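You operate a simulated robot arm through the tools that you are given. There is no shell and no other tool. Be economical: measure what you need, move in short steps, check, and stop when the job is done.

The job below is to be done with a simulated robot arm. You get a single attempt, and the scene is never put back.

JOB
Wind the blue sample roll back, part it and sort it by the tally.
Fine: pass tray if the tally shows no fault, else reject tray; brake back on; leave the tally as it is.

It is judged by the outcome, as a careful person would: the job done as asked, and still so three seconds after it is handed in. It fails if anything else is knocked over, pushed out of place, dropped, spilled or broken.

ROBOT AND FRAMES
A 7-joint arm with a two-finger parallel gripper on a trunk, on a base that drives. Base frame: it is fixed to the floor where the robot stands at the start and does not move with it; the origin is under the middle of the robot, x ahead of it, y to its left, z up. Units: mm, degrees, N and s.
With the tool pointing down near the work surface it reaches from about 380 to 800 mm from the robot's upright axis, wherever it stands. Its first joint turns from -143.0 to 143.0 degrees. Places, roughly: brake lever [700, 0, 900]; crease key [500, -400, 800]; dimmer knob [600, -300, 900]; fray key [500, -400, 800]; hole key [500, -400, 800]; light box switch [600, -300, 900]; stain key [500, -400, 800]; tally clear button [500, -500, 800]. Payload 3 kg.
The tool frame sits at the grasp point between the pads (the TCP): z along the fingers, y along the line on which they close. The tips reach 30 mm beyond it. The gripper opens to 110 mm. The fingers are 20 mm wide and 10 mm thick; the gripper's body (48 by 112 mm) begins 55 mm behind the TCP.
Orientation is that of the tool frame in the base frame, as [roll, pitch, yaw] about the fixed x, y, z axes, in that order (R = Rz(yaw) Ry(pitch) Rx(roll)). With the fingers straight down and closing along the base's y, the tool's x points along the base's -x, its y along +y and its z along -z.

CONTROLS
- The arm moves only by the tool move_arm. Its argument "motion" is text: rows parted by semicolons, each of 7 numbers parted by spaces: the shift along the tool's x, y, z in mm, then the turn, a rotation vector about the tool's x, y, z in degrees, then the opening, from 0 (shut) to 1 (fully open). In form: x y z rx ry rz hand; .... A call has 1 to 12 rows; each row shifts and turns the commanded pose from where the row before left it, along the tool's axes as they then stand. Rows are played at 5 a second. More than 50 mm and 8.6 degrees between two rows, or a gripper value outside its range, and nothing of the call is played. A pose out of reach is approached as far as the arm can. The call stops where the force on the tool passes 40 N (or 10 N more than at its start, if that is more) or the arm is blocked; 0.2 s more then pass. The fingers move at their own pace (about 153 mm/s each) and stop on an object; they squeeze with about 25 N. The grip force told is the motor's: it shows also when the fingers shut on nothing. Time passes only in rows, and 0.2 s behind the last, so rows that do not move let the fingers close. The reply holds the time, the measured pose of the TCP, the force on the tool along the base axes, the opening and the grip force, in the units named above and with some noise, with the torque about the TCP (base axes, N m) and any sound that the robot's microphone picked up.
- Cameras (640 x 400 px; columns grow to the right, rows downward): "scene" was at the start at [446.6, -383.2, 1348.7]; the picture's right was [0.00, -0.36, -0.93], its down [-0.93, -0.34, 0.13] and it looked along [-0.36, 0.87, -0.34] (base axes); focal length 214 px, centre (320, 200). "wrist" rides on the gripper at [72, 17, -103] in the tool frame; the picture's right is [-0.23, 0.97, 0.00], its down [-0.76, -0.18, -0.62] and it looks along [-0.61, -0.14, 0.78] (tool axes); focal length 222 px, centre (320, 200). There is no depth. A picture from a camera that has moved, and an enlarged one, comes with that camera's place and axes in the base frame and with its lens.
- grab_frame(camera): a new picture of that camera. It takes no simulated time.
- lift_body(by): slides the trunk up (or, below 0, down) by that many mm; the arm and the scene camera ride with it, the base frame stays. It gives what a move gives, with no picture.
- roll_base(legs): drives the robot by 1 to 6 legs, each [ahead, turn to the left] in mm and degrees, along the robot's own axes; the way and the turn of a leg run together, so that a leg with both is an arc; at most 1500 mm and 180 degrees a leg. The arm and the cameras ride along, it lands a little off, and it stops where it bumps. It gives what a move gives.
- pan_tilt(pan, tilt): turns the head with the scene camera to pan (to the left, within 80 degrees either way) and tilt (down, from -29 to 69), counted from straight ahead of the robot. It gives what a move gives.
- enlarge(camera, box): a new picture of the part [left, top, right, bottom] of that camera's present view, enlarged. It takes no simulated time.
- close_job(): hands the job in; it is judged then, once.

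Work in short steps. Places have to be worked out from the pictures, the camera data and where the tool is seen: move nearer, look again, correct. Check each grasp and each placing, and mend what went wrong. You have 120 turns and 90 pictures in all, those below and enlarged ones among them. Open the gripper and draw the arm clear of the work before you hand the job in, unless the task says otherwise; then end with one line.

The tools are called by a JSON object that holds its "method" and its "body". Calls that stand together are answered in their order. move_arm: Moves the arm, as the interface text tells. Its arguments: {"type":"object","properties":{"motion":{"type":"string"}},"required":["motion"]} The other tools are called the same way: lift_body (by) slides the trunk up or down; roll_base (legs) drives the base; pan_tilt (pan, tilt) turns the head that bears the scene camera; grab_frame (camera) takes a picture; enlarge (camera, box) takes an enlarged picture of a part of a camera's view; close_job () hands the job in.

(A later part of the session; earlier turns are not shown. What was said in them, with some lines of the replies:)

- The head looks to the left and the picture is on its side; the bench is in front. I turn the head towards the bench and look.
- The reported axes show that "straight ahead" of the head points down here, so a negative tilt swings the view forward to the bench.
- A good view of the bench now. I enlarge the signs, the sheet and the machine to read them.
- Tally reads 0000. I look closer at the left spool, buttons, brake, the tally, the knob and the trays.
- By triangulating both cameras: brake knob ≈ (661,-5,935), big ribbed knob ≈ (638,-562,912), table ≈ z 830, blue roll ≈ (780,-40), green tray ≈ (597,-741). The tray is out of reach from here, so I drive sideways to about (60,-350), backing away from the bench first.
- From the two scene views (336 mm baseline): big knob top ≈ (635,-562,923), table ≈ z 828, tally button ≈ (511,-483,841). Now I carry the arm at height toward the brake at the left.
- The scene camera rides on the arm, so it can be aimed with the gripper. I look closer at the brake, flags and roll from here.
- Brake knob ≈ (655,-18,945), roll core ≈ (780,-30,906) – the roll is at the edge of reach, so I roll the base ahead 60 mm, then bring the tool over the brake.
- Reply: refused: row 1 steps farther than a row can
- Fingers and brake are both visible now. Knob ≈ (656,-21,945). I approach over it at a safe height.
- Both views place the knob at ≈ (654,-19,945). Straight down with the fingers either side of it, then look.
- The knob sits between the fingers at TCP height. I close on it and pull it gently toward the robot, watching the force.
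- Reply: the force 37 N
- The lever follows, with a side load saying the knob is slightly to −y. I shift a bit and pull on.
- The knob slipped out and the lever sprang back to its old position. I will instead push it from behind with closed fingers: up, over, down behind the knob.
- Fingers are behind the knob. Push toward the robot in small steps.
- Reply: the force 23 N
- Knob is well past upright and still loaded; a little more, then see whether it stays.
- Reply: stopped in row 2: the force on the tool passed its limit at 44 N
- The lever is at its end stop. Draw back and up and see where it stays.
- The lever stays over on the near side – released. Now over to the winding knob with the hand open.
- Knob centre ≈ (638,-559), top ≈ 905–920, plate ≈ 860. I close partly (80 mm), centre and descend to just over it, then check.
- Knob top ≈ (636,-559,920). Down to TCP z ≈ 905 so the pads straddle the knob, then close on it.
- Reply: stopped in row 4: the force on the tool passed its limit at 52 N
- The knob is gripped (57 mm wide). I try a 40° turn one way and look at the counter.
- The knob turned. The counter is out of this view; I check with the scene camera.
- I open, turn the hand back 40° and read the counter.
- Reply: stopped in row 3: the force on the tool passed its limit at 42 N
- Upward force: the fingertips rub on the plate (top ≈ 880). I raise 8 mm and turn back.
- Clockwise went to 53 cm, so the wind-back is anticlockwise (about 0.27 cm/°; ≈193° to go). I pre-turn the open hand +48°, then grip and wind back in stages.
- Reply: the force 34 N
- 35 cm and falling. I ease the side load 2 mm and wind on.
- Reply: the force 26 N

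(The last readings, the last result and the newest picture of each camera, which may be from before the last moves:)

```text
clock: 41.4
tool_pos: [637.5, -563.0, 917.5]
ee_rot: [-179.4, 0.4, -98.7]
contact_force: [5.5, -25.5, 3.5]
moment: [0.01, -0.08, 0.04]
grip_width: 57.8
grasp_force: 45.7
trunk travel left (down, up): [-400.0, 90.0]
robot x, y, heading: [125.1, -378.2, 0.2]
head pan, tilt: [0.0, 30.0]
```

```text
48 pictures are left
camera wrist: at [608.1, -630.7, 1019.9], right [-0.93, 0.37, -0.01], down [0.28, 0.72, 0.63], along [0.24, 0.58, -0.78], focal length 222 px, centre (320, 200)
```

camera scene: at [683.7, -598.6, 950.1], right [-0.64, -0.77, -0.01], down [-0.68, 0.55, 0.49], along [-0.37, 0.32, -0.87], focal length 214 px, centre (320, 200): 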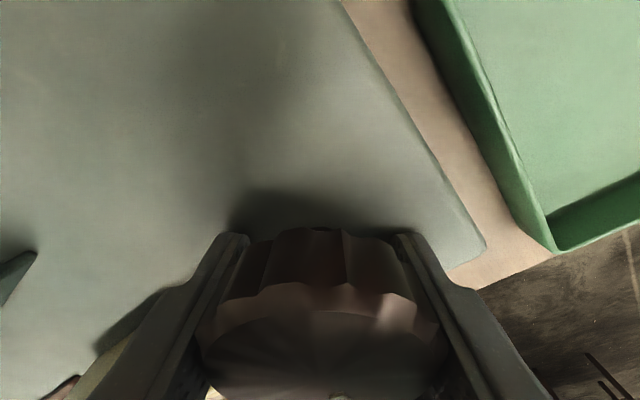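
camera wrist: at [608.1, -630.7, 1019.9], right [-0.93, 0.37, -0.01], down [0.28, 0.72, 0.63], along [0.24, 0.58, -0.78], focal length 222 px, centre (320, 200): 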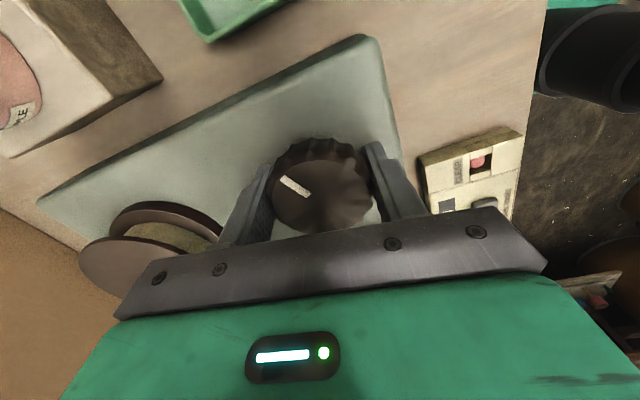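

The knob keeps following. I open, raise a little, and swing the hand back for a second stroke, checking the counter on the way.

{"method": "move_arm", "body": {"motion": "0 0 0 0 0 0 0.75; 0 0 0 0 0 0 0.75; 0 0 0 0 0 8 0.75; 0 0 0 0 0 8 0.75; 0 0 0 0 0 8 0.75; 0 0 0 0 0 8 0.75; 0 0 0 0 0 8 0.75; 0 0 0 0 0 8 0.75; 0 0 0 0 0 8 0.75; 0 0 0 0 0 8 0.75; 0 0 0 0 0 0 0.75"}}

{"method": "grab_frame", "body": {"camera": "wrist"}}

{"method": "move_arm", "body": {"motion": "0 0 0 0 0 8 0.75; 0 0 0 0 0 8 0.75; 0 0 0 0 0 8 0.75; 0 0 0 0 0 8 0.75; 0 0 0 0 0 0 0.75"}}

```text
clock: 43.8
tool_pos: [636.4, -563.2, 917.4]
ee_rot: [180.0, 0.4, -163.1]
contact_force: [-0.1, -0.1, 0.0]
moment: [-0.02, 0.02, -0.03]
grip_width: 82.6
grasp_force: 0.1
trunk travel left (down, up): [-400.0, 90.0]
robot x, y, heading: [123.9, -370.7, 0.3]
head pan, tilt: [0.0, 30.0]
```

```text
47 pictures are left
camera wrist: at [560.9, -565.5, 1019.5], right [-0.07, 1.0, 0.0], down [0.78, 0.05, 0.63], along [0.63, 0.04, -0.78], focal length 222 px, centre (320, 200)
```

wrist: 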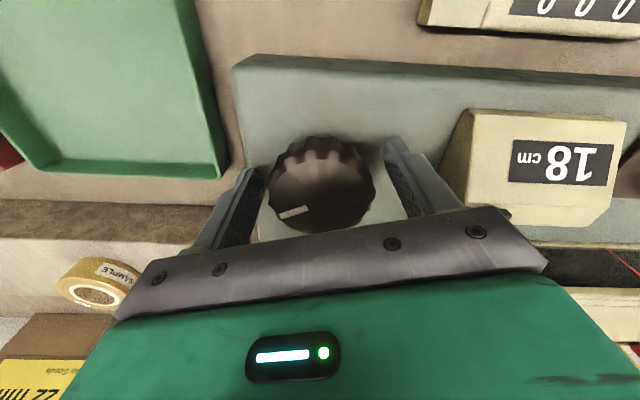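

```text
clock: 45.0
tool_pos: [637.2, -562.6, 917.8]
ee_rot: [179.8, 0.4, 165.1]
contact_force: [0.1, -0.1, -0.8]
moment: [-0.04, -0.04, -0.01]
grip_width: 82.5
grasp_force: 0.1
trunk travel left (down, up): [-400.0, 90.0]
robot x, y, heading: [121.8, -373.4, 0.2]
head pan, tilt: [0.0, 30.0]
```

18 cm; about 66° left. I pre-turn further so that the stroke ends where the counter is readable, then wind ~60°.

{"method": "move_arm", "body": {"motion": "0 2 0 0 0 8 0.75; 0 0 0 0 0 8 0.75; 0 0 0 0 0 8 0.75; 0 0 0 0 0 8 0.75; 0 0 0 0 0 0 0.45; 0 0 0 0 0 0 0.45; 0 0 0 0 0 0 0.45"}}

{"method": "move_arm", "body": {"motion": "0 0 0 0 0 -8 0.45; 0 0 0 0 0 -8 0.45; 0 0 0 0 0 -8 0.45; 0 0 0 0 0 -8 0.45; 0 0 0 0 0 -8 0.45; 0 0 0 0 0 -8 0.45; 0 0 0 0 0 -8 0.45; 0 0 0 0 0 -4 0.45; 0 0 0 0 0 0 0.45"}}

{"method": "grab_frame", "body": {"camera": "wrist"}}

```text
clock: 46.5
tool_pos: [637.1, -560.4, 917.9]
ee_rot: [179.5, 0.2, 133.2]
contact_force: [-3.0, -3.7, -0.4]
moment: [-0.68, 0.22, 0.0]
grip_width: 57.6
grasp_force: 44.8
trunk travel left (down, up): [-400.0, 90.0]
robot x, y, heading: [126.6, -376.4, 0.4]
head pan, tilt: [0.0, 30.0]
```

```text
clock: 48.5
tool_pos: [637.9, -561.6, 917.8]
ee_rot: [180.0, 0.6, -166.8]
contact_force: [-3.1, -26.6, -5.0]
moment: [-0.28, 0.3, 0.0]
grip_width: 57.3
grasp_force: 45.2
trunk travel left (down, up): [-400.0, 90.0]
robot x, y, heading: [126.1, -378.7, 0.1]
head pan, tilt: [0.0, 30.0]
```

```text
46 pictures are left
camera wrist: at [561.7, -560.1, 1019.6], right [0.0, 1.0, 0.0], down [0.78, 0.0, 0.63], along [0.63, 0.0, -0.78], focal length 222 px, centre (320, 200)
```

wrist: 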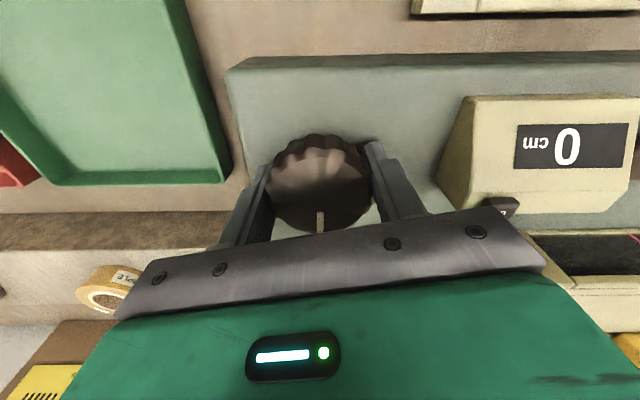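

Counter reads 0 cm. I let go, rise, and look at the tape around the parting station.

{"method": "move_arm", "body": {"motion": "0 0 0 0 0 0 0.75; 0 0 0 0 0 0 0.75; 0 0 -45 0 0 0 0.75; 0 0 -45 0 0 0 0.75; 0 0 -45 0 0 0 0.75; 0 40 0 0 0 -7 0.4; 0 48 0 0 0 -6 0.4; 0 48 0 0 0 0 0.4; 0 48 0 0 0 0 0.4; 0 48 0 0 0 0 0.4; 0 48 0 0 0 0 0.4; 0 0 0 0 0 0 0.4"}}

{"method": "pan_tilt", "body": {"pan": 0, "tilt": 0}}

{"method": "grab_frame", "body": {"camera": "scene"}}

```text
clock: 51.1
tool_pos: [525.8, -303.4, 1053.1]
ee_rot: [180.0, 0.5, -154.0]
contact_force: [-0.6, 0.5, -0.3]
moment: [0.04, -0.02, -0.03]
grip_width: 44.4
grasp_force: 0.1
trunk travel left (down, up): [-400.0, 90.0]
robot x, y, heading: [123.2, -374.6, 0.4]
head pan, tilt: [0.0, 30.0]
```

```text
clock: 52.1
tool_pos: [525.1, -303.3, 1053.3]
ee_rot: [-180.0, 0.5, -153.9]
contact_force: [0.6, -0.5, 0.3]
moment: [0.01, 0.0, 0.04]
grip_width: 44.0
grasp_force: 0.1
trunk travel left (down, up): [-400.0, 90.0]
robot x, y, heading: [124.2, -373.8, 0.4]
head pan, tilt: [0.0, 0.0]
```

```text
45 pictures are left
camera scene: at [622.8, -253.7, 1093.0], right [0.44, -0.9, 0.0], down [-0.9, -0.44, -0.01], along [0.01, 0.0, -1.0], focal length 214 px, centre (320, 200)
```

scene: 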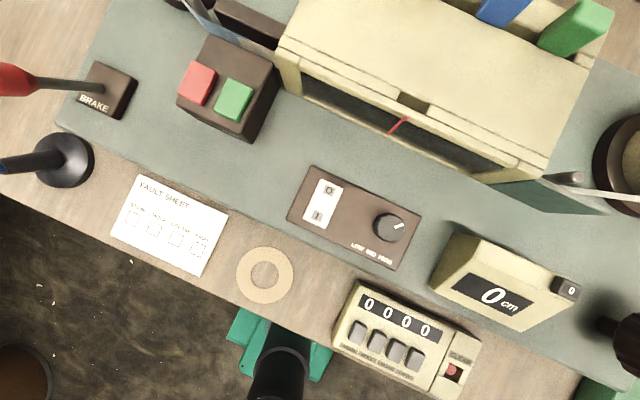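

Leader on the right is now white; counter 0. I square the hand and move to view the roll and the PART button.

{"method": "move_arm", "body": {"motion": "0 0 0 0 0 8.5 0.4; 0 0 0 0 0 8.5 0.4; 0 0 0 0 0 8.5 0.4; -30 38 0 0 0 0 0.4; -30 38 0 0 0 0 0.4; -30 38 0 0 0 0 0.4; -10 40 0 0 0 0 0.4; 0 40 0 0 0 0 0.4; 0 0 0 0 0 0 0.4"}}

{"method": "grab_frame", "body": {"camera": "scene"}}

{"method": "grab_frame", "body": {"camera": "wrist"}}

```text
clock: 54.1
tool_pos: [622.5, -108.5, 1055.9]
ee_rot: [179.8, 0.4, -179.4]
contact_force: [0.5, -0.2, -0.1]
moment: [-0.03, 0.0, 0.02]
grip_width: 43.9
grasp_force: 0.0
trunk travel left (down, up): [-400.0, 90.0]
robot x, y, heading: [126.3, -377.5, 0.2]
head pan, tilt: [0.0, 0.0]
```

```text
44 pictures are left
camera scene: at [731.3, -105.7, 1094.5], right [0.01, -1.0, 0.0], down [-1.0, -0.01, -0.01], along [0.01, 0.0, -1.0], focal length 214 px, centre (320, 200)
```

scene: 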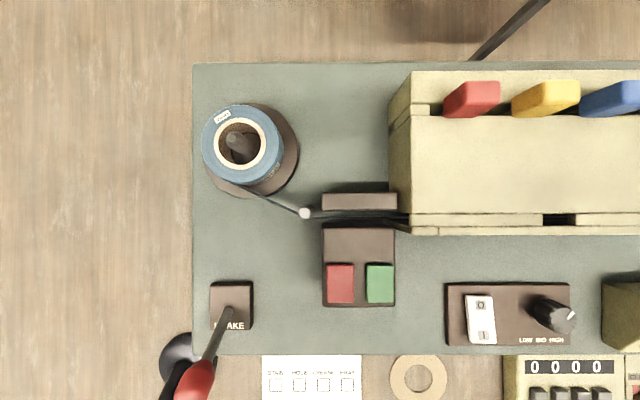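

```text
43 pictures are left
camera wrist: at [548.2, -90.7, 1156.5], right [0.22, 0.98, 0.0], down [0.76, -0.17, 0.63], along [0.61, -0.13, -0.78], focal length 222 px, centre (320, 200)
```

wrist: 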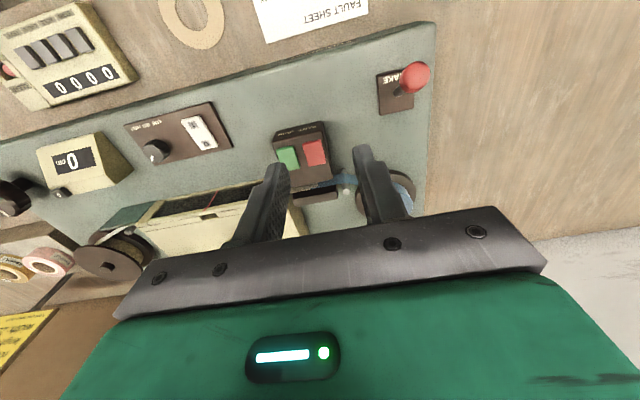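

PART (red) button by stereo ≈ (664,-121,918). With the brake off and 0 on the counter, I close the fingers and come down above it.

{"method": "move_arm", "body": {"motion": "-42 -12.5 0 0 0 0 0; 0 0 40 0 0 0 0; 0 0 46 0 0 0 0; 0 0 0 0 0 0 0"}}

{"method": "grab_frame", "body": {"camera": "wrist"}}

```text
clock: 55.1
tool_pos: [667.3, -120.1, 968.2]
ee_rot: [179.8, 0.6, -179.3]
contact_force: [0.5, -0.6, 0.2]
moment: [0.03, 0.01, -0.01]
grip_width: 0.1
grasp_force: 24.9
trunk travel left (down, up): [-400.0, 90.0]
robot x, y, heading: [124.1, -375.4, 0.6]
head pan, tilt: [0.0, 0.0]
```

```text
42 pictures are left
camera wrist: at [592.5, -102.6, 1069.6], right [0.22, 0.98, 0.01], down [0.76, -0.17, 0.63], along [0.62, -0.13, -0.78], focal length 222 px, centre (320, 200)
```

wrist: 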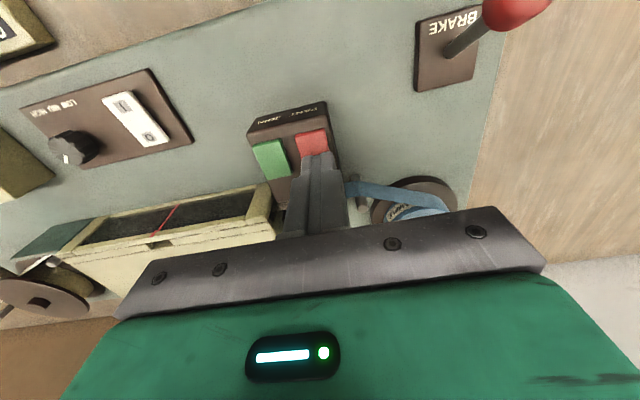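

Tips are over the red button. Shift 3 mm nearer and press down in small steps.

{"method": "move_arm", "body": {"motion": "3 -0.5 10 0 0 0 0; 0 0 5 0 0 0 0; 0 0 4 0 0 0 0; 0 0 3 0 0 0 0; 0 0 3 0 0 0 0; 0 0 3 0 0 0 0; 0 0 2 0 0 0 0"}}

{"method": "grab_frame", "body": {"camera": "wrist"}}

```text
clock: 56.4
tool_pos: [663.9, -120.9, 946.6]
ee_rot: [179.6, 1.0, -179.4]
contact_force: [-7.9, -2.8, 19.7]
moment: [-0.17, 0.37, -0.04]
grip_width: 0.0
grasp_force: 25.6
trunk travel left (down, up): [-400.0, 90.0]
robot x, y, heading: [123.4, -377.3, 0.3]
head pan, tilt: [0.0, 0.0]
heard: click
stopped in row 6: the force on the tool passed its limit at 46 N (the readings are from after the stop); the commanded pose is now the measured one
```

```text
41 pictures are left
camera wrist: at [589.3, -103.4, 1047.9], right [0.22, 0.98, 0.01], down [0.75, -0.17, 0.63], along [0.62, -0.13, -0.77], focal length 222 px, centre (320, 200)
```

wrist: 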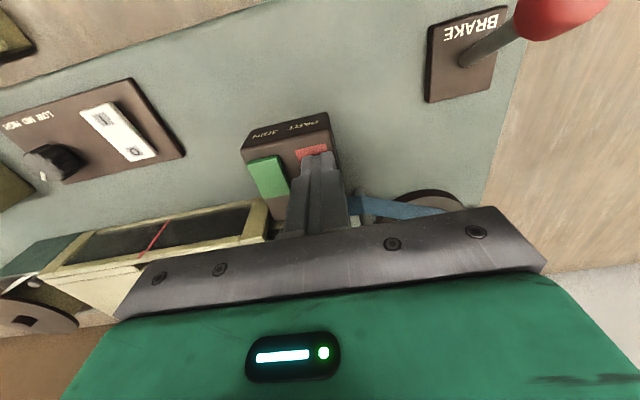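

A click was heard. I draw up and look at the tape at the roll.

{"method": "move_arm", "body": {"motion": "0 0 -40 0 0 0 0; 0 0 -40 0 0 0 0; 0 0 -40 0 0 0 0.5; 20 0 0 0 0 0 0.5; 0 0 0 0 0 0 0.5"}}

{"method": "grab_frame", "body": {"camera": "scene"}}

{"method": "enlarge", "body": {"camera": "scene", "box": [180, 90, 420, 300]}}

```text
clock: 57.6
tool_pos: [644.0, -122.0, 1065.4]
ee_rot: [179.7, 0.9, -179.3]
contact_force: [-1.0, -0.4, 0.0]
moment: [0.01, -0.01, 0.01]
grip_width: 55.2
grasp_force: 0.0
trunk travel left (down, up): [-400.0, 90.0]
robot x, y, heading: [123.5, -377.6, 0.2]
head pan, tilt: [0.0, 0.0]
```

```text
40 pictures are left
camera scene: at [751.9, -118.9, 1106.2], right [0.01, -1.0, -0.01], down [-1.0, -0.01, -0.01], along [0.01, 0.01, -1.0], focal length 214 px, centre (320, 200)
```

scene: 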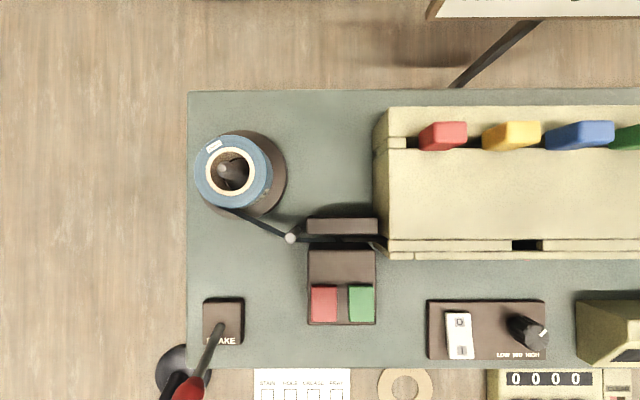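

```text
1.90 times, centred on (300, 195) of scene
camera zoom: at [751.9, -118.9, 1106.2], right [0.01, -1.0, -0.01], down [-1.0, -0.01, -0.01], along [0.01, 0.01, -1.0], focal length 408 px, centre (358, 210)
```

zoom: 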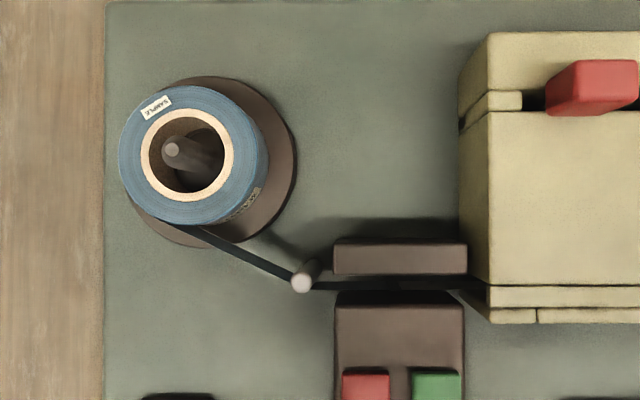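

The tape is seen edge-on here; the wrist camera sees its face.

{"method": "move_arm", "body": {"motion": "30 10 0 0 0 0 1; 30 10 0 0 0 0 1; 0 0 20 0 0 0 1; 0 0 0 0 0 0 1"}}

{"method": "enlarge", "body": {"camera": "wrist", "box": [220, 60, 460, 230]}}

{"method": "pan_tilt", "body": {"pan": 0, "tilt": -28}}

{"method": "grab_frame", "body": {"camera": "scene"}}

```text
clock: 58.6
tool_pos: [583.6, -101.7, 1043.0]
ee_rot: [179.7, 0.8, -179.3]
contact_force: [-0.5, -0.8, -0.3]
moment: [0.01, 0.04, -0.01]
grip_width: 110.2
grasp_force: 0.1
trunk travel left (down, up): [-400.0, 90.0]
robot x, y, heading: [125.3, -374.8, 0.1]
head pan, tilt: [0.0, 0.0]
```

```text
2.35 times, centred on (340, 145) of wrist
camera zoom: at [509.4, -84.5, 1144.9], right [0.22, 0.98, 0.01], down [0.76, -0.17, 0.63], along [0.62, -0.13, -0.77], focal length 523 px, centre (273, 329)
```

zoom: 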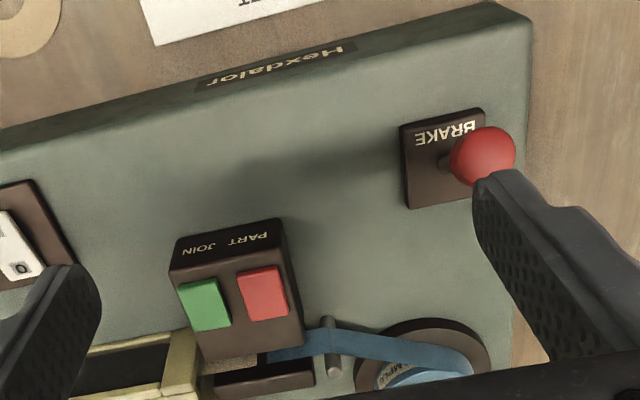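

```text
clock: 59.6
tool_pos: [583.0, -102.8, 1044.1]
ee_rot: [179.7, 0.8, -179.3]
contact_force: [-0.4, -0.4, -0.2]
moment: [-0.01, -0.05, 0.01]
grip_width: 110.0
grasp_force: 0.0
trunk travel left (down, up): [-400.0, 90.0]
robot x, y, heading: [125.7, -374.7, 0.2]
head pan, tilt: [0.0, -28.0]
```

```text
37 pictures are left
camera scene: at [731.5, -99.1, 1106.8], right [0.01, -1.0, -0.01], down [-0.88, -0.01, -0.48], along [0.48, 0.01, -0.88], focal length 214 px, centre (320, 200)
```

scene: 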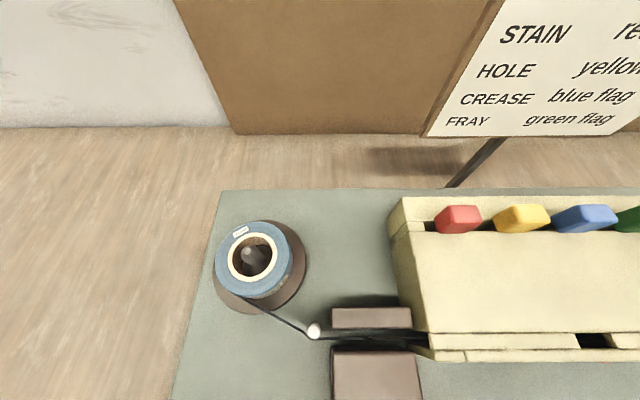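

I enlarge the slot where blue changes to white.

{"method": "enlarge", "body": {"camera": "wrist", "box": [280, 165, 400, 225]}}

```text
5.33 times, centred on (340, 195) of wrist
camera zoom: at [509.1, -84.7, 1145.1], right [0.22, 0.98, 0.01], down [0.76, -0.17, 0.63], along [0.62, -0.13, -0.77], focal length 1185 px, centre (213, 227)
```

zoom: 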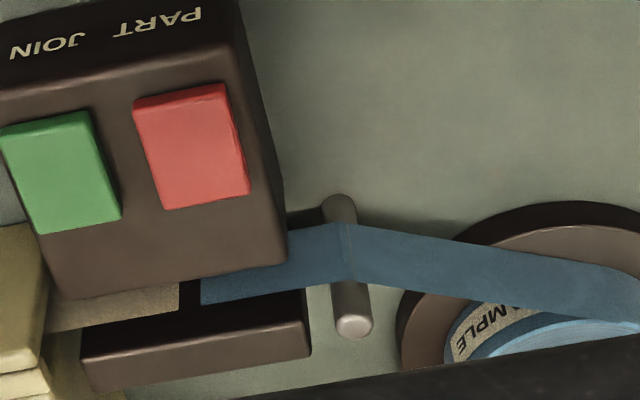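

There is a clear gap between blue tape and leader: parted. Now brake back on: fingers shut, down in front of the knob (≈610,-19,945) and push it away.

{"method": "move_arm", "body": {"motion": "8 40 0 0 0 0 0; 8 42 0 0 0 0 0; 0 0 0 0 0 0 0; 0 0 45 0 0 0 0; 0 0 43 0 0 0 0; 0 0 0 0 0 0 0"}}

{"method": "grab_frame", "body": {"camera": "wrist"}}

```text
clock: 61.0
tool_pos: [569.3, -20.1, 957.1]
ee_rot: [179.7, 0.9, -179.3]
contact_force: [0.0, -0.1, -0.3]
moment: [0.0, 0.03, 0.05]
grip_width: 0.0
grasp_force: 24.7
trunk travel left (down, up): [-400.0, 90.0]
robot x, y, heading: [125.2, -373.5, 0.3]
head pan, tilt: [0.0, -28.0]
```

```text
35 pictures are left
camera wrist: at [493.5, -1.6, 1058.1], right [0.22, 0.98, 0.01], down [0.76, -0.17, 0.63], along [0.62, -0.13, -0.77], focal length 222 px, centre (320, 200)
```

wrist: 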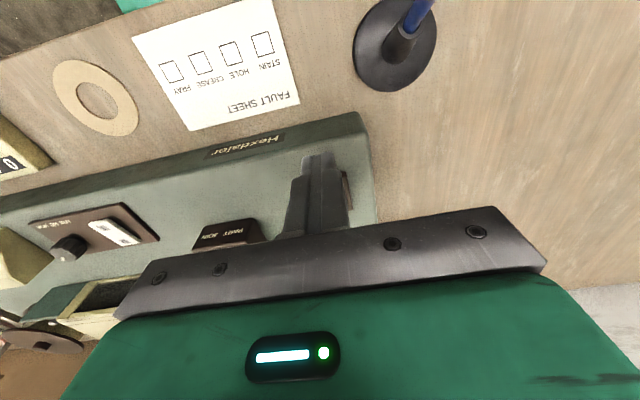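

The knob is hidden behind the fingers as expected. Push away in small steps.

{"method": "move_arm", "body": {"motion": "-12 0 0 0 0 0 0; -10 0 0 0 0 0 0; -10 0 0 0 0 0 0; -10 0 0 0 0 0 0; -10 0 0 0 0 0 0; -8 0 0 0 0 0 0; -5 0 0 0 0 0 0; -4 0 0 0 0 0 0; 0 0 0 0 0 0 0"}}

{"method": "move_arm", "body": {"motion": "15 0 0 0 0 0 0; 0 0 -45 0 0 0 0; 0 0 -45 0 0 0 0; 0 0 -20 0 0 0 0; 0 0 0 0 0 0 0"}}

{"method": "grab_frame", "body": {"camera": "wrist"}}

```text
clock: 63.0
tool_pos: [631.6, -19.4, 957.4]
ee_rot: [179.8, 0.7, -179.3]
contact_force: [-34.7, 2.8, 3.4]
moment: [0.05, 1.0, -0.02]
grip_width: 0.1
grasp_force: 25.0
trunk travel left (down, up): [-400.0, 90.0]
robot x, y, heading: [123.1, -378.8, 0.4]
head pan, tilt: [0.0, -28.0]
```

```text
clock: 64.2
tool_pos: [619.8, -20.3, 1067.3]
ee_rot: [179.7, 0.6, -179.5]
contact_force: [0.2, -0.4, -0.1]
moment: [0.03, -0.01, -0.03]
grip_width: 0.0
grasp_force: 25.5
trunk travel left (down, up): [-400.0, 90.0]
robot x, y, heading: [123.5, -379.0, 0.3]
head pan, tilt: [0.0, -28.0]
```

```text
34 pictures are left
camera wrist: at [545.1, -3.0, 1169.0], right [0.22, 0.98, 0.01], down [0.76, -0.17, 0.63], along [0.62, -0.13, -0.77], focal length 222 px, centre (320, 200)
```

wrist: 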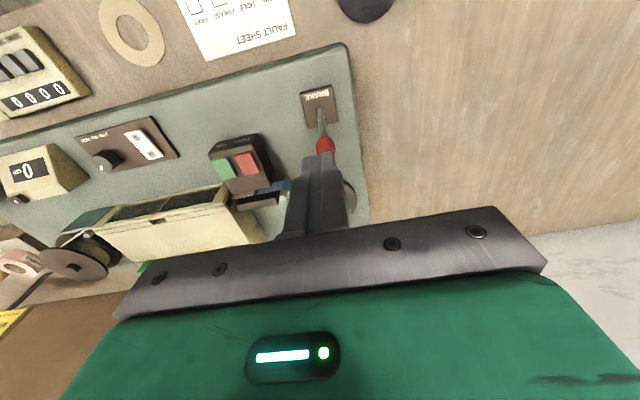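

Brake is back on. Now the roll: centre ≈ (780,-35), top ≈ 907, diameter ≈ 70 mm. I go over it with the hand open and aim the head at the fingers.

{"method": "move_arm", "body": {"motion": "-40 -3 0 0 0 0 0.9; -40 -4 0 0 0 0 0.9; -40 -4 0 0 0 0 0.9; -40 -4 0 0 0 0 0.9; 0 0 30 0 0 0 0.9; 0 0 0 0 0 0 0.9"}}

{"method": "pan_tilt", "body": {"pan": 0, "tilt": 30}}

{"method": "grab_frame", "body": {"camera": "scene"}}

{"method": "grab_frame", "body": {"camera": "wrist"}}

```text
clock: 65.6
tool_pos: [779.2, -32.4, 1037.5]
ee_rot: [179.7, 0.8, -179.3]
contact_force: [-0.2, -0.5, -1.1]
moment: [-0.03, 0.0, 0.03]
grip_width: 99.0
grasp_force: 0.1
trunk travel left (down, up): [-400.0, 90.0]
robot x, y, heading: [124.4, -378.3, 0.3]
head pan, tilt: [0.0, -28.0]
```

```text
clock: 66.8
tool_pos: [780.6, -32.8, 1038.8]
ee_rot: [179.7, 0.7, -179.3]
contact_force: [0.1, -0.4, 0.0]
moment: [0.0, 0.0, -0.01]
grip_width: 98.9
grasp_force: 0.0
trunk travel left (down, up): [-400.0, 90.0]
robot x, y, heading: [126.2, -375.0, 0.5]
head pan, tilt: [0.0, 30.0]
```

```text
33 pictures are left
camera scene: at [840.9, -30.4, 1077.9], right [0.01, -1.0, 0.0], down [-0.87, -0.01, 0.49], along [-0.49, 0.0, -0.87], focal length 214 px, centre (320, 200)
```

scene: 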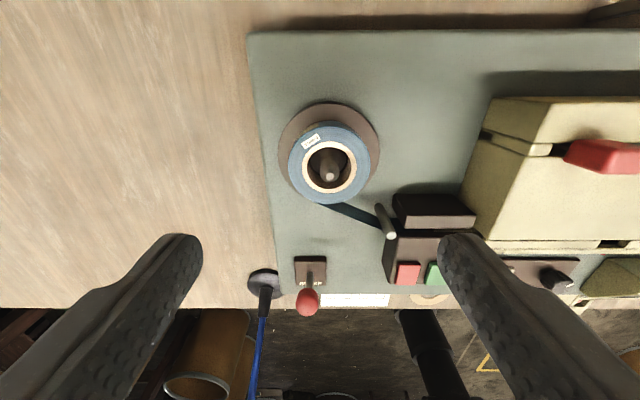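

```text
32 pictures are left
camera wrist: at [705.8, -15.0, 1140.1], right [0.22, 0.98, 0.01], down [0.76, -0.17, 0.63], along [0.62, -0.13, -0.77], focal length 222 px, centre (320, 200)
```

wrist: 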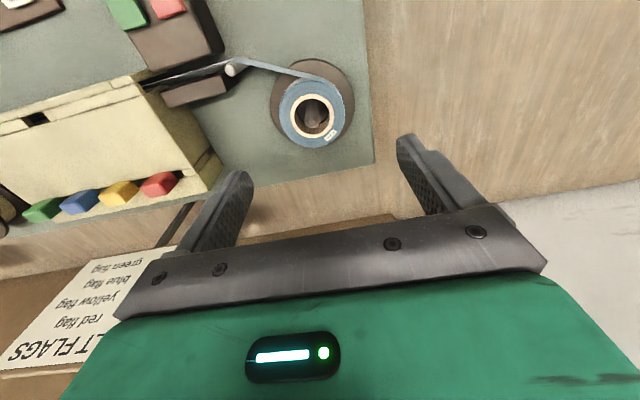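

Roll centre refined to (779,-39), top 912. Shift 6 mm and descend to TCP z ≈ 925.

{"method": "move_arm", "body": {"motion": "1 -6 30 0 0 0 0.9; 0 0 40 0 0 0 0.9; 0 0 30 0 0 0 0.9; 0 0 13 0 0 0 0.9; 0 0 0 0 0 0 0.9"}}

{"method": "grab_frame", "body": {"camera": "scene"}}

{"method": "grab_frame", "body": {"camera": "wrist"}}

```text
clock: 68.0
tool_pos: [782.0, -38.6, 926.0]
ee_rot: [179.7, 0.8, -179.3]
contact_force: [-0.2, 0.5, -0.7]
moment: [-0.02, 0.01, -0.04]
grip_width: 99.2
grasp_force: 0.0
trunk travel left (down, up): [-400.0, 90.0]
robot x, y, heading: [125.1, -376.3, 0.4]
head pan, tilt: [0.0, 30.0]
```

```text
31 pictures are left
camera scene: at [842.3, -36.1, 965.0], right [0.01, -1.0, -0.01], down [-0.87, -0.01, 0.49], along [-0.49, 0.0, -0.87], focal length 214 px, centre (320, 200)
```

scene: 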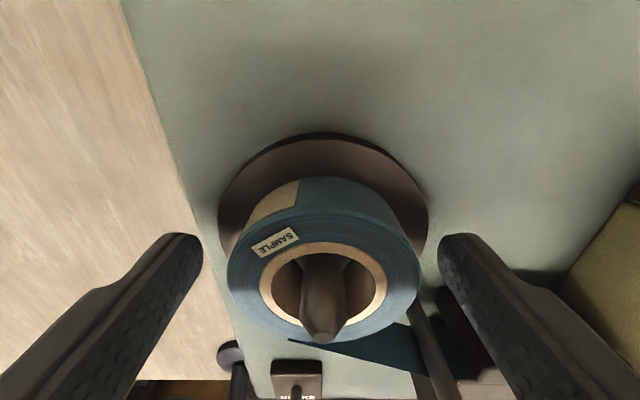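

```text
30 pictures are left
camera wrist: at [707.1, -20.8, 1027.0], right [0.22, 0.98, 0.01], down [0.76, -0.17, 0.63], along [0.62, -0.13, -0.77], focal length 222 px, centre (320, 200)
```

wrist: 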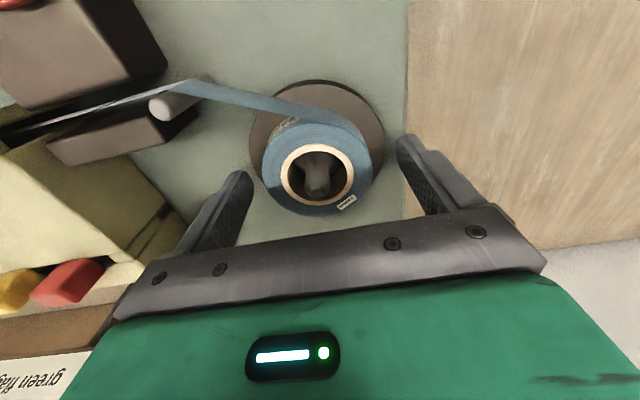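

Roll at (778,-37), top 913, flange ≈ 892; tips at 896 are good. Adjust 4 mm and close.

{"method": "move_arm", "body": {"motion": "4 1.5 0 0 0 0 0.9; 0 0 0 0 0 0 0.5; 0 0 0 0 0 0 0.5; 0 0 0 0 0 0 0.5"}}

{"method": "grab_frame", "body": {"camera": "scene"}}

```text
clock: 69.0
tool_pos: [777.6, -37.7, 925.3]
ee_rot: [179.7, 0.8, -179.4]
contact_force: [0.9, -3.2, 1.4]
moment: [-0.13, -0.02, -0.03]
grip_width: 64.7
grasp_force: 25.4
trunk travel left (down, up): [-400.0, 90.0]
robot x, y, heading: [124.7, -374.2, 0.3]
head pan, tilt: [0.0, 30.0]
```

```text
29 pictures are left
camera scene: at [838.0, -34.6, 965.0], right [0.01, -1.0, -0.01], down [-0.87, -0.01, 0.49], along [-0.49, 0.0, -0.87], focal length 214 px, centre (320, 200)
```

scene: 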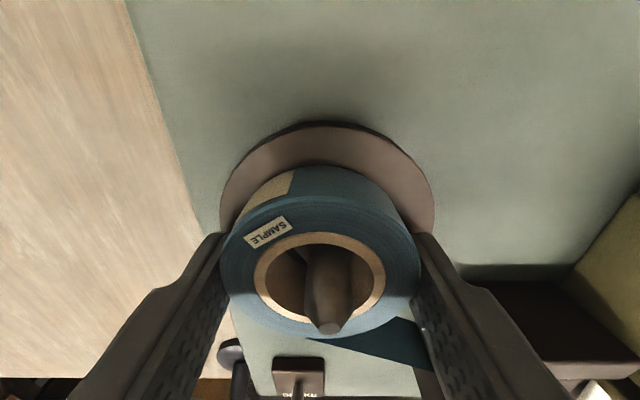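

The roll is gripped (64.7 mm). Lift straight up off the spindle and check.

{"method": "move_arm", "body": {"motion": "0 0 -15 0 0 0 0.45; 0 0 -25 0 0 0 0.45; 0 0 -35 0 0 0 0.45; 0 0 -40 0 0 0 0.45; 0 0 -40 0 0 0 0.45; 0 0 0 0 0 0 0.45"}}

{"method": "grab_frame", "body": {"camera": "scene"}}

{"method": "grab_frame", "body": {"camera": "wrist"}}

```text
clock: 70.4
tool_pos: [775.2, -38.6, 1081.2]
ee_rot: [179.6, 0.7, -179.3]
contact_force: [-0.3, 1.0, 0.8]
moment: [-0.02, 0.02, 0.0]
grip_width: 49.3
grasp_force: 0.1
trunk travel left (down, up): [-400.0, 90.0]
robot x, y, heading: [126.2, -375.0, 0.4]
head pan, tilt: [0.0, 30.0]
```

```text
28 pictures are left
camera scene: at [835.4, -35.8, 1120.5], right [0.01, -1.0, 0.0], down [-0.87, -0.01, 0.49], along [-0.49, 0.0, -0.87], focal length 214 px, centre (320, 200)
```

scene: 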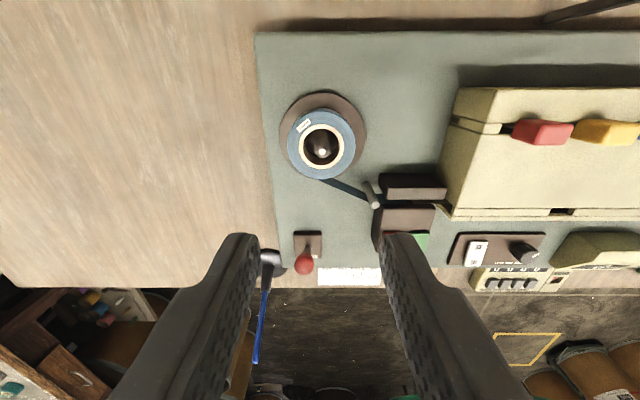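

```text
27 pictures are left
camera wrist: at [700.3, -20.4, 1182.7], right [0.22, 0.98, 0.01], down [0.76, -0.17, 0.63], along [0.62, -0.13, -0.78], focal length 222 px, centre (320, 200)
```

wrist: 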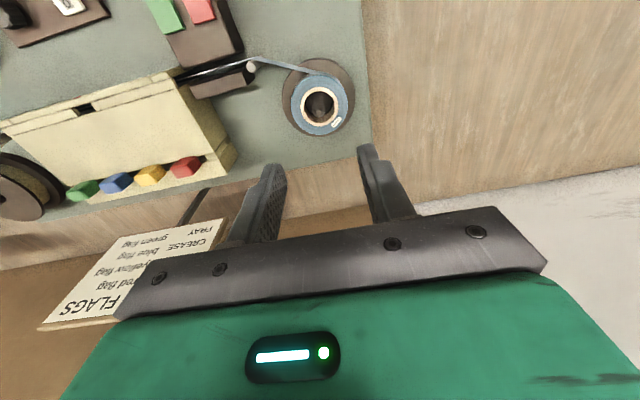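

The roll slipped out and stayed on the spindle undisturbed. I go back, grip a little lower with the hand commanded fully shut, and lift slowly.

{"method": "move_arm", "body": {"motion": "-3 1 0 0 0 0 0.85; 0 0 45 0 0 0 0.85; 0 0 45 0 0 0 0.85; 0 0 45 0 0 0 0.85; 0 0 18 0 0 0 0.85; 0 0 5 0 0 0 0.85; 0 0 0 0 0 0 0.85; 0 0 0 0 0 0 0; 0 0 0 0 0 0 0; 0 0 0 0 0 0 0; 0 0 0 0 0 0 0"}}

{"method": "grab_frame", "body": {"camera": "scene"}}

```text
clock: 72.8
tool_pos: [779.5, -36.9, 923.3]
ee_rot: [179.7, 0.8, -179.4]
contact_force: [0.2, -9.2, 3.9]
moment: [-0.38, 0.0, -0.01]
grip_width: 64.4
grasp_force: 24.6
trunk travel left (down, up): [-400.0, 90.0]
robot x, y, heading: [127.1, -374.2, 0.1]
head pan, tilt: [0.0, 30.0]
```

```text
26 pictures are left
camera scene: at [840.6, -34.9, 962.9], right [0.01, -1.0, -0.01], down [-0.87, -0.01, 0.49], along [-0.49, 0.0, -0.87], focal length 214 px, centre (320, 200)
```

scene: 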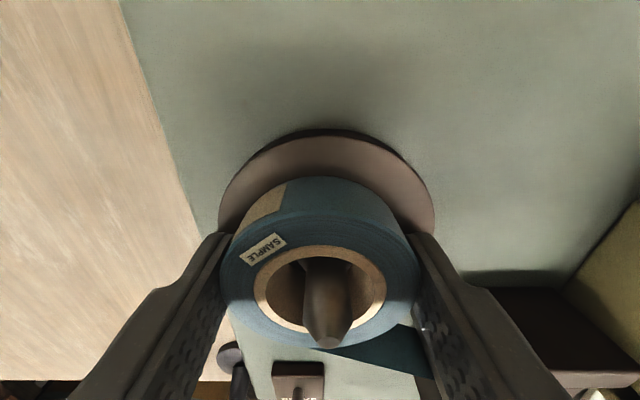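

Gripped again. A slow lift in small steps, watching the force and the width.

{"method": "move_arm", "body": {"motion": "0 -1.5 0 0 0 0 0; 0 0 -3 0 0 0 0; 0 0 -3 0 0 0 0; 0 0 0 0 0 0 0"}}

```text
clock: 73.8
tool_pos: [780.5, -37.5, 929.0]
ee_rot: [179.7, 0.7, -179.3]
contact_force: [0.4, 0.2, -0.9]
moment: [-0.02, 0.02, 0.0]
grip_width: 64.6
grasp_force: 25.5
trunk travel left (down, up): [-400.0, 90.0]
robot x, y, heading: [127.2, -379.8, 0.4]
head pan, tilt: [0.0, 30.0]
```

{"method": "move_arm", "body": {"motion": "0 0 -4 0 0 0 0; 0 0 -4 0 0 0 0; 0 0 0 0 0 0 0"}}

{"method": "grab_frame", "body": {"camera": "scene"}}

```text
clock: 74.6
tool_pos: [780.1, -36.7, 936.7]
ee_rot: [179.7, 0.8, -179.3]
contact_force: [-0.2, 0.2, -0.9]
moment: [0.0, 0.0, 0.0]
grip_width: 64.3
grasp_force: 25.1
trunk travel left (down, up): [-400.0, 90.0]
robot x, y, heading: [127.9, -374.0, 0.5]
head pan, tilt: [0.0, 30.0]
```

```text
25 pictures are left
camera scene: at [840.8, -34.8, 976.0], right [0.01, -1.0, 0.0], down [-0.87, -0.01, 0.49], along [-0.49, 0.0, -0.87], focal length 214 px, centre (320, 200)
```

scene: 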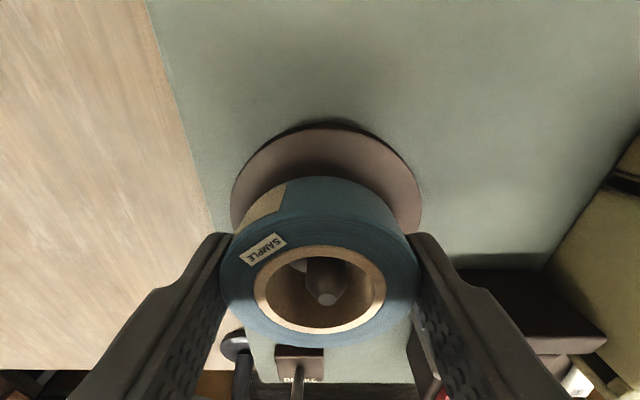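

The roll is rising with the fingers now. Keep lifting gently, well clear of the spindle.

{"method": "move_arm", "body": {"motion": "0 0 -8 0 0 0 0; 0 0 -10 0 0 0 0; 0 0 -12 0 0 0 0; 0 0 -15 0 0 0 0; 0 0 -20 0 0 0 0; 0 0 -20 0 0 0 0; 0 0 -20 0 0 0 0; 0 0 -20 0 0 0 0; 0 0 0 0 0 0 0"}}

{"method": "grab_frame", "body": {"camera": "scene"}}

```text
clock: 76.6
tool_pos: [779.6, -37.5, 1062.1]
ee_rot: [179.8, 0.7, -179.3]
contact_force: [-0.6, 0.0, 0.1]
moment: [-0.02, 0.01, -0.02]
grip_width: 64.6
grasp_force: 24.9
trunk travel left (down, up): [-400.0, 90.0]
robot x, y, heading: [125.3, -373.0, 0.1]
head pan, tilt: [0.0, 30.0]
```

```text
24 pictures are left
camera scene: at [839.6, -35.5, 1101.8], right [0.01, -1.0, -0.01], down [-0.87, -0.01, 0.49], along [-0.49, 0.0, -0.87], focal length 214 px, centre (320, 200)
```

scene: 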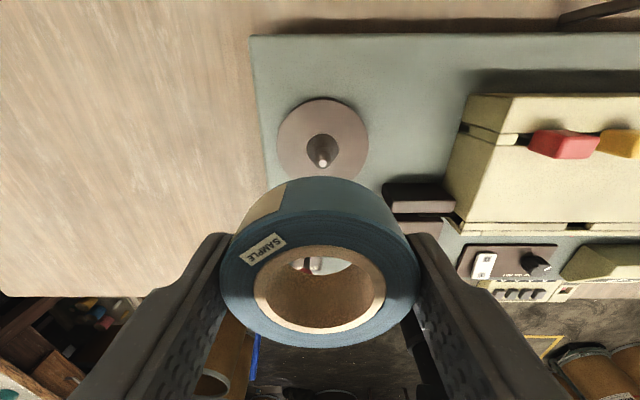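

The roll hangs free in the grip. Carry it toward the green pass tray (≈ 602,-735), keeping height.

{"method": "move_arm", "body": {"motion": "25 -30 0 0 0 0 0; 25 -35 0 0 0 0 0; 25 -40 0 0 0 0 0; 25 -40 0 0 0 0 0; 25 -40 0 0 0 0 0; 20 -42 0 0 0 0 0; 15 -45 0 0 0 0 0; 10 -45 0 0 0 0 0; 2 -45 0 0 0 0 0; 0 -45 0 0 0 0 0; 0 -45 0 0 0 0 0; 0 -45 0 0 0 0 0"}}

{"method": "move_arm", "body": {"motion": "0 -45 0 0 0 0 0; 0 -45 0 0 0 0 0; 0 -45 0 0 0 0 0; 0 -40 0 0 0 0 0; 0 -20 0 0 0 0 0; 0 0 0 0 0 0 0"}}

{"method": "grab_frame", "body": {"camera": "scene"}}

```text
clock: 79.2
tool_pos: [612.6, -538.3, 1056.0]
ee_rot: [179.7, 0.6, -179.3]
contact_force: [-0.1, 1.5, -0.5]
moment: [-0.06, 0.03, -0.01]
grip_width: 64.5
grasp_force: 25.1
trunk travel left (down, up): [-400.0, 90.0]
robot x, y, heading: [122.8, -376.2, 0.5]
head pan, tilt: [0.0, 30.0]
```

```text
clock: 80.6
tool_pos: [615.3, -731.8, 1055.9]
ee_rot: [179.7, 0.7, -179.3]
contact_force: [-0.4, 0.4, -0.3]
moment: [0.01, 0.04, -0.03]
grip_width: 64.7
grasp_force: 24.9
trunk travel left (down, up): [-400.0, 90.0]
robot x, y, heading: [127.7, -371.4, 0.4]
head pan, tilt: [0.0, 30.0]
```

```text
23 pictures are left
camera scene: at [675.3, -729.4, 1095.7], right [0.01, -1.0, -0.01], down [-0.87, -0.01, 0.49], along [-0.49, 0.0, -0.87], focal length 214 px, centre (320, 200)
```

scene: 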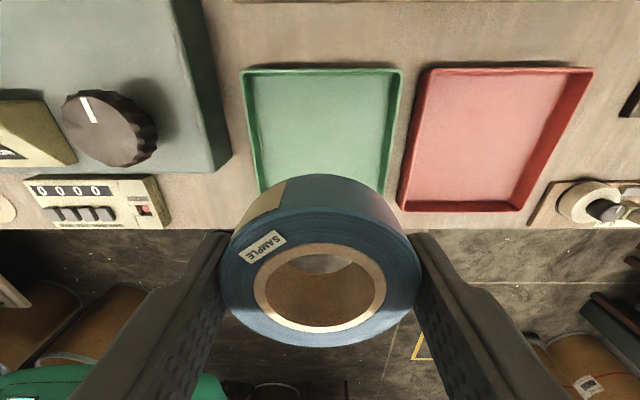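

Tray centre ≈ (602,-732). I shift 13 mm and lower toward the tray floor.

{"method": "move_arm", "body": {"motion": "13 0 20 0 0 0 0; 0 0 40 0 0 0 0; 0 0 40 0 0 0 0; 0 0 40 0 0 0 0; 0 0 25 0 0 0 0; 0 0 0 0 0 0 0"}}

{"method": "grab_frame", "body": {"camera": "scene"}}

{"method": "grab_frame", "body": {"camera": "wrist"}}

```text
clock: 82.0
tool_pos: [604.1, -730.9, 890.6]
ee_rot: [179.7, 0.7, -179.3]
contact_force: [-0.8, 0.2, -0.1]
moment: [0.04, 0.05, -0.02]
grip_width: 64.5
grasp_force: 24.8
trunk travel left (down, up): [-400.0, 90.0]
robot x, y, heading: [122.4, -376.3, 0.5]
head pan, tilt: [0.0, 30.0]
```

```text
22 pictures are left
camera scene: at [664.1, -728.7, 930.1], right [0.01, -1.0, -0.01], down [-0.87, -0.01, 0.49], along [-0.49, 0.0, -0.87], focal length 214 px, centre (320, 200)
```

scene: 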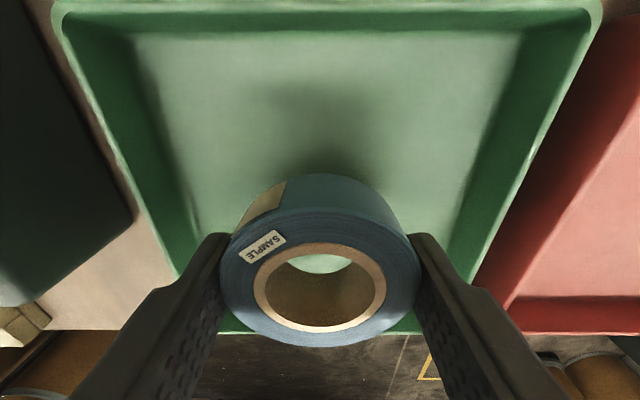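

```text
21 pictures are left
camera wrist: at [529.0, -713.3, 992.3], right [0.22, 0.98, 0.01], down [0.76, -0.17, 0.63], along [0.62, -0.13, -0.78], focal length 222 px, centre (320, 200)
```

wrist: 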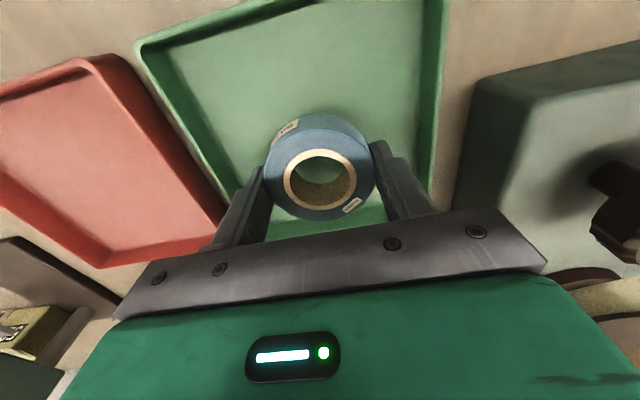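

Centred inside the tray. Lower in small steps until it touches.

{"method": "move_arm", "body": {"motion": "0 0 6 0 0 0 0; 0 0 6 0 0 0 0; 0 0 4 0 0 0 0; 0 0 3 0 0 0 0; 0 0 0 0 0 0 0"}}

```text
clock: 83.2
tool_pos: [603.8, -730.5, 871.5]
ee_rot: [179.7, 0.7, -179.3]
contact_force: [0.5, -0.1, -1.2]
moment: [-0.01, 0.02, 0.01]
grip_width: 64.4
grasp_force: 25.1
trunk travel left (down, up): [-400.0, 90.0]
robot x, y, heading: [124.7, -378.7, 0.2]
head pan, tilt: [0.0, 30.0]
```

No contact yet; a little further.

{"method": "move_arm", "body": {"motion": "0 0 2 0 0 0 0; 0 0 2 0 0 0 0; 0 0 2 0 0 0 0; 0 0 0 0 0 0 0"}}

```text
clock: 84.2
tool_pos: [604.1, -730.2, 865.3]
ee_rot: [179.6, 0.7, -179.3]
contact_force: [-0.5, 0.6, -0.6]
moment: [-0.02, 0.0, 0.0]
grip_width: 64.3
grasp_force: 25.2
trunk travel left (down, up): [-400.0, 90.0]
robot x, y, heading: [124.1, -373.3, 0.5]
head pan, tilt: [0.0, 30.0]
```

{"method": "move_arm", "body": {"motion": "0 0 2 0 0 0 0; 0 0 2 0 0 0 0; 0 0 1 0 0 0 0; 0 0 0 0 0 0 0"}}

{"method": "grab_frame", "body": {"camera": "wrist"}}

```text
clock: 85.2
tool_pos: [603.9, -730.2, 860.5]
ee_rot: [179.7, 0.8, -179.2]
contact_force: [-0.1, 1.4, -0.8]
moment: [-0.01, -0.01, 0.01]
grip_width: 64.4
grasp_force: 25.6
trunk travel left (down, up): [-400.0, 90.0]
robot x, y, heading: [124.0, -377.6, 0.4]
head pan, tilt: [0.0, 30.0]
```

```text
20 pictures are left
camera wrist: at [529.5, -713.5, 962.5], right [0.22, 0.98, 0.01], down [0.76, -0.17, 0.63], along [0.62, -0.13, -0.77], focal length 222 px, centre (320, 200)
```

wrist: 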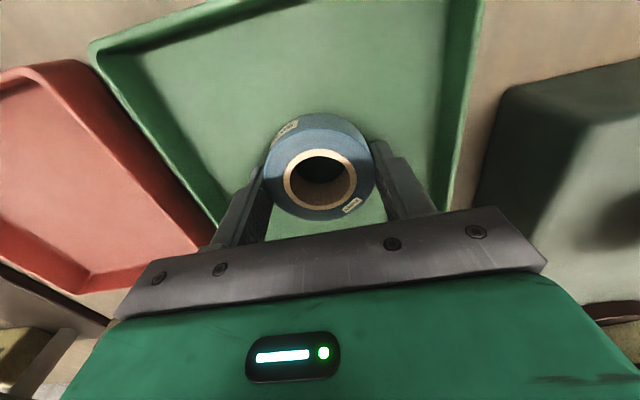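

Very near the floor. Continue in 1.5 mm steps until force shows.

{"method": "move_arm", "body": {"motion": "0 0 1.5 0 0 0 0; 0 0 1.5 0 0 0 0; 0 0 1.5 0 0 0 0; 0 0 1.5 0 0 0 0; 0 0 0 0 0 0 0"}}

```text
clock: 86.4
tool_pos: [604.2, -731.8, 855.9]
ee_rot: [179.8, 0.8, -179.3]
contact_force: [-2.1, 0.5, 16.8]
moment: [-0.36, 0.05, -0.07]
grip_width: 64.4
grasp_force: 24.7
trunk travel left (down, up): [-400.0, 90.0]
robot x, y, heading: [124.6, -379.2, 0.3]
head pan, tilt: [0.0, 30.0]
```

It touches (17 N upward). Ease up 1.5 mm, open to 80 mm and draw up.

{"method": "move_arm", "body": {"motion": "0 0 -1.5 0 0 0 0; 0 0 0 0 0 0 0.75; 0 0 0 0 0 0 0.75; 0 0 -20 0 0 0 0.75; 0 0 -40 0 0 0 0.75; 0 0 -45 0 0 0 0.75; 0 0 -45 0 0 0 0.75; 0 0 0 0 0 0 0.75"}}

{"method": "grab_frame", "body": {"camera": "scene"}}

```text
clock: 88.2
tool_pos: [602.1, -730.1, 1006.1]
ee_rot: [179.7, 0.7, -179.3]
contact_force: [-0.1, 0.6, -0.4]
moment: [-0.01, -0.01, 0.04]
grip_width: 82.6
grasp_force: 0.1
trunk travel left (down, up): [-400.0, 90.0]
robot x, y, heading: [123.9, -374.3, 0.4]
head pan, tilt: [0.0, 30.0]
```

```text
19 pictures are left
camera scene: at [662.4, -728.0, 1046.0], right [0.01, -1.0, -0.01], down [-0.87, -0.01, 0.49], along [-0.49, 0.0, -0.87], focal length 214 px, centre (320, 200)
```

scene: 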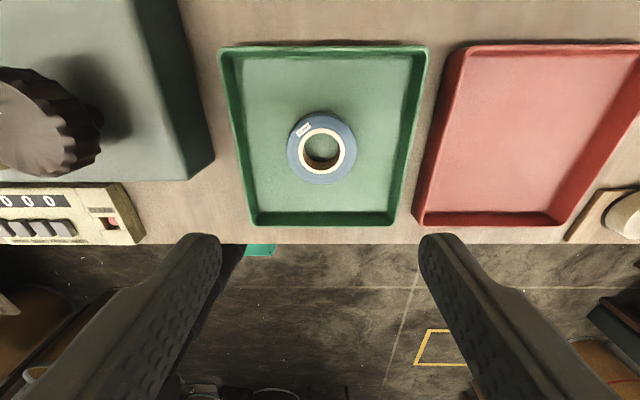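

The roll lies flat in the green tray. I rise and take a last look at the brake, tally and the rest.

{"method": "move_arm", "body": {"motion": "0 0 -45 0 0 0 0.75; 10 40 -25 0 0 0 0.75; 10 45 0 0 0 0 0.75; 10 45 0 0 0 0 0.75; 10 45 0 0 0 0 0.75; 10 45 0 0 0 0 0.75; 0 45 0 0 0 0 0.75; 0 45 0 0 0 0 0.75; 0 0 0 0 0 0 0.75"}}

{"method": "pan_tilt", "body": {"pan": 0, "tilt": -10}}

{"method": "grab_frame", "body": {"camera": "scene"}}

```text
clock: 90.2
tool_pos: [547.4, -422.5, 1077.5]
ee_rot: [179.6, 0.7, -179.4]
contact_force: [0.1, 0.0, -0.5]
moment: [0.01, 0.01, 0.0]
grip_width: 82.6
grasp_force: 0.1
trunk travel left (down, up): [-400.0, 90.0]
robot x, y, heading: [129.2, -374.9, 0.4]
head pan, tilt: [0.0, 30.0]
```

```text
clock: 91.3
tool_pos: [547.9, -420.8, 1078.0]
ee_rot: [179.7, 0.8, -179.2]
contact_force: [0.6, 0.4, 0.6]
moment: [0.01, -0.01, -0.01]
grip_width: 82.6
grasp_force: 0.0
trunk travel left (down, up): [-400.0, 90.0]
robot x, y, heading: [125.7, -374.9, 0.3]
head pan, tilt: [0.0, -10.0]
```

```text
18 pictures are left
camera scene: at [671.5, -418.9, 1123.8], right [0.01, -1.0, -0.01], down [-0.98, -0.01, -0.19], along [0.19, 0.01, -0.98], focal length 214 px, centre (320, 200)
```

scene: 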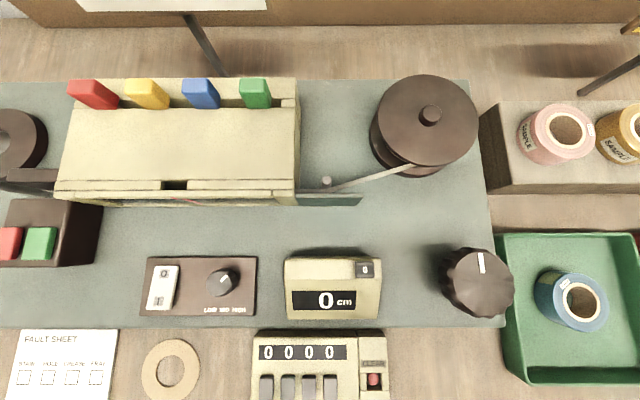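

Tally still 0000, counter 0, all in place. One check of the brake lever.

{"method": "pan_tilt", "body": {"pan": 45, "tilt": -10}}

{"method": "grab_frame", "body": {"camera": "scene"}}

```text
clock: 92.4
tool_pos: [548.7, -423.3, 1076.7]
ee_rot: [179.8, 0.8, -179.3]
contact_force: [0.1, 0.6, -0.4]
moment: [0.01, -0.01, 0.04]
grip_width: 82.6
grasp_force: 0.1
trunk travel left (down, up): [-400.0, 90.0]
robot x, y, heading: [128.2, -373.6, 0.3]
head pan, tilt: [45.0, -10.0]
```

```text
17 pictures are left
camera scene: at [670.6, -359.4, 1148.7], right [0.02, -0.7, -0.71], down [-0.98, 0.11, -0.14], along [0.17, 0.7, -0.69], focal length 214 px, centre (320, 200)
```

scene: 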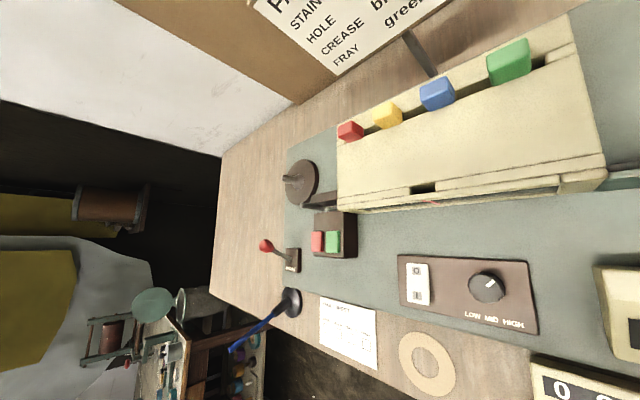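

The brake lever leans away, as it did at the start; everything else stands as it was. I hand the job in.

{"method": "close_job", "body": {}}

```text
The job is handed in.
```

The blue roll is wound back to 0 cm, parted and lying in the green tray, taken as the pass tray because the tally shows 0000. The brake is back on and I left the tally alone.
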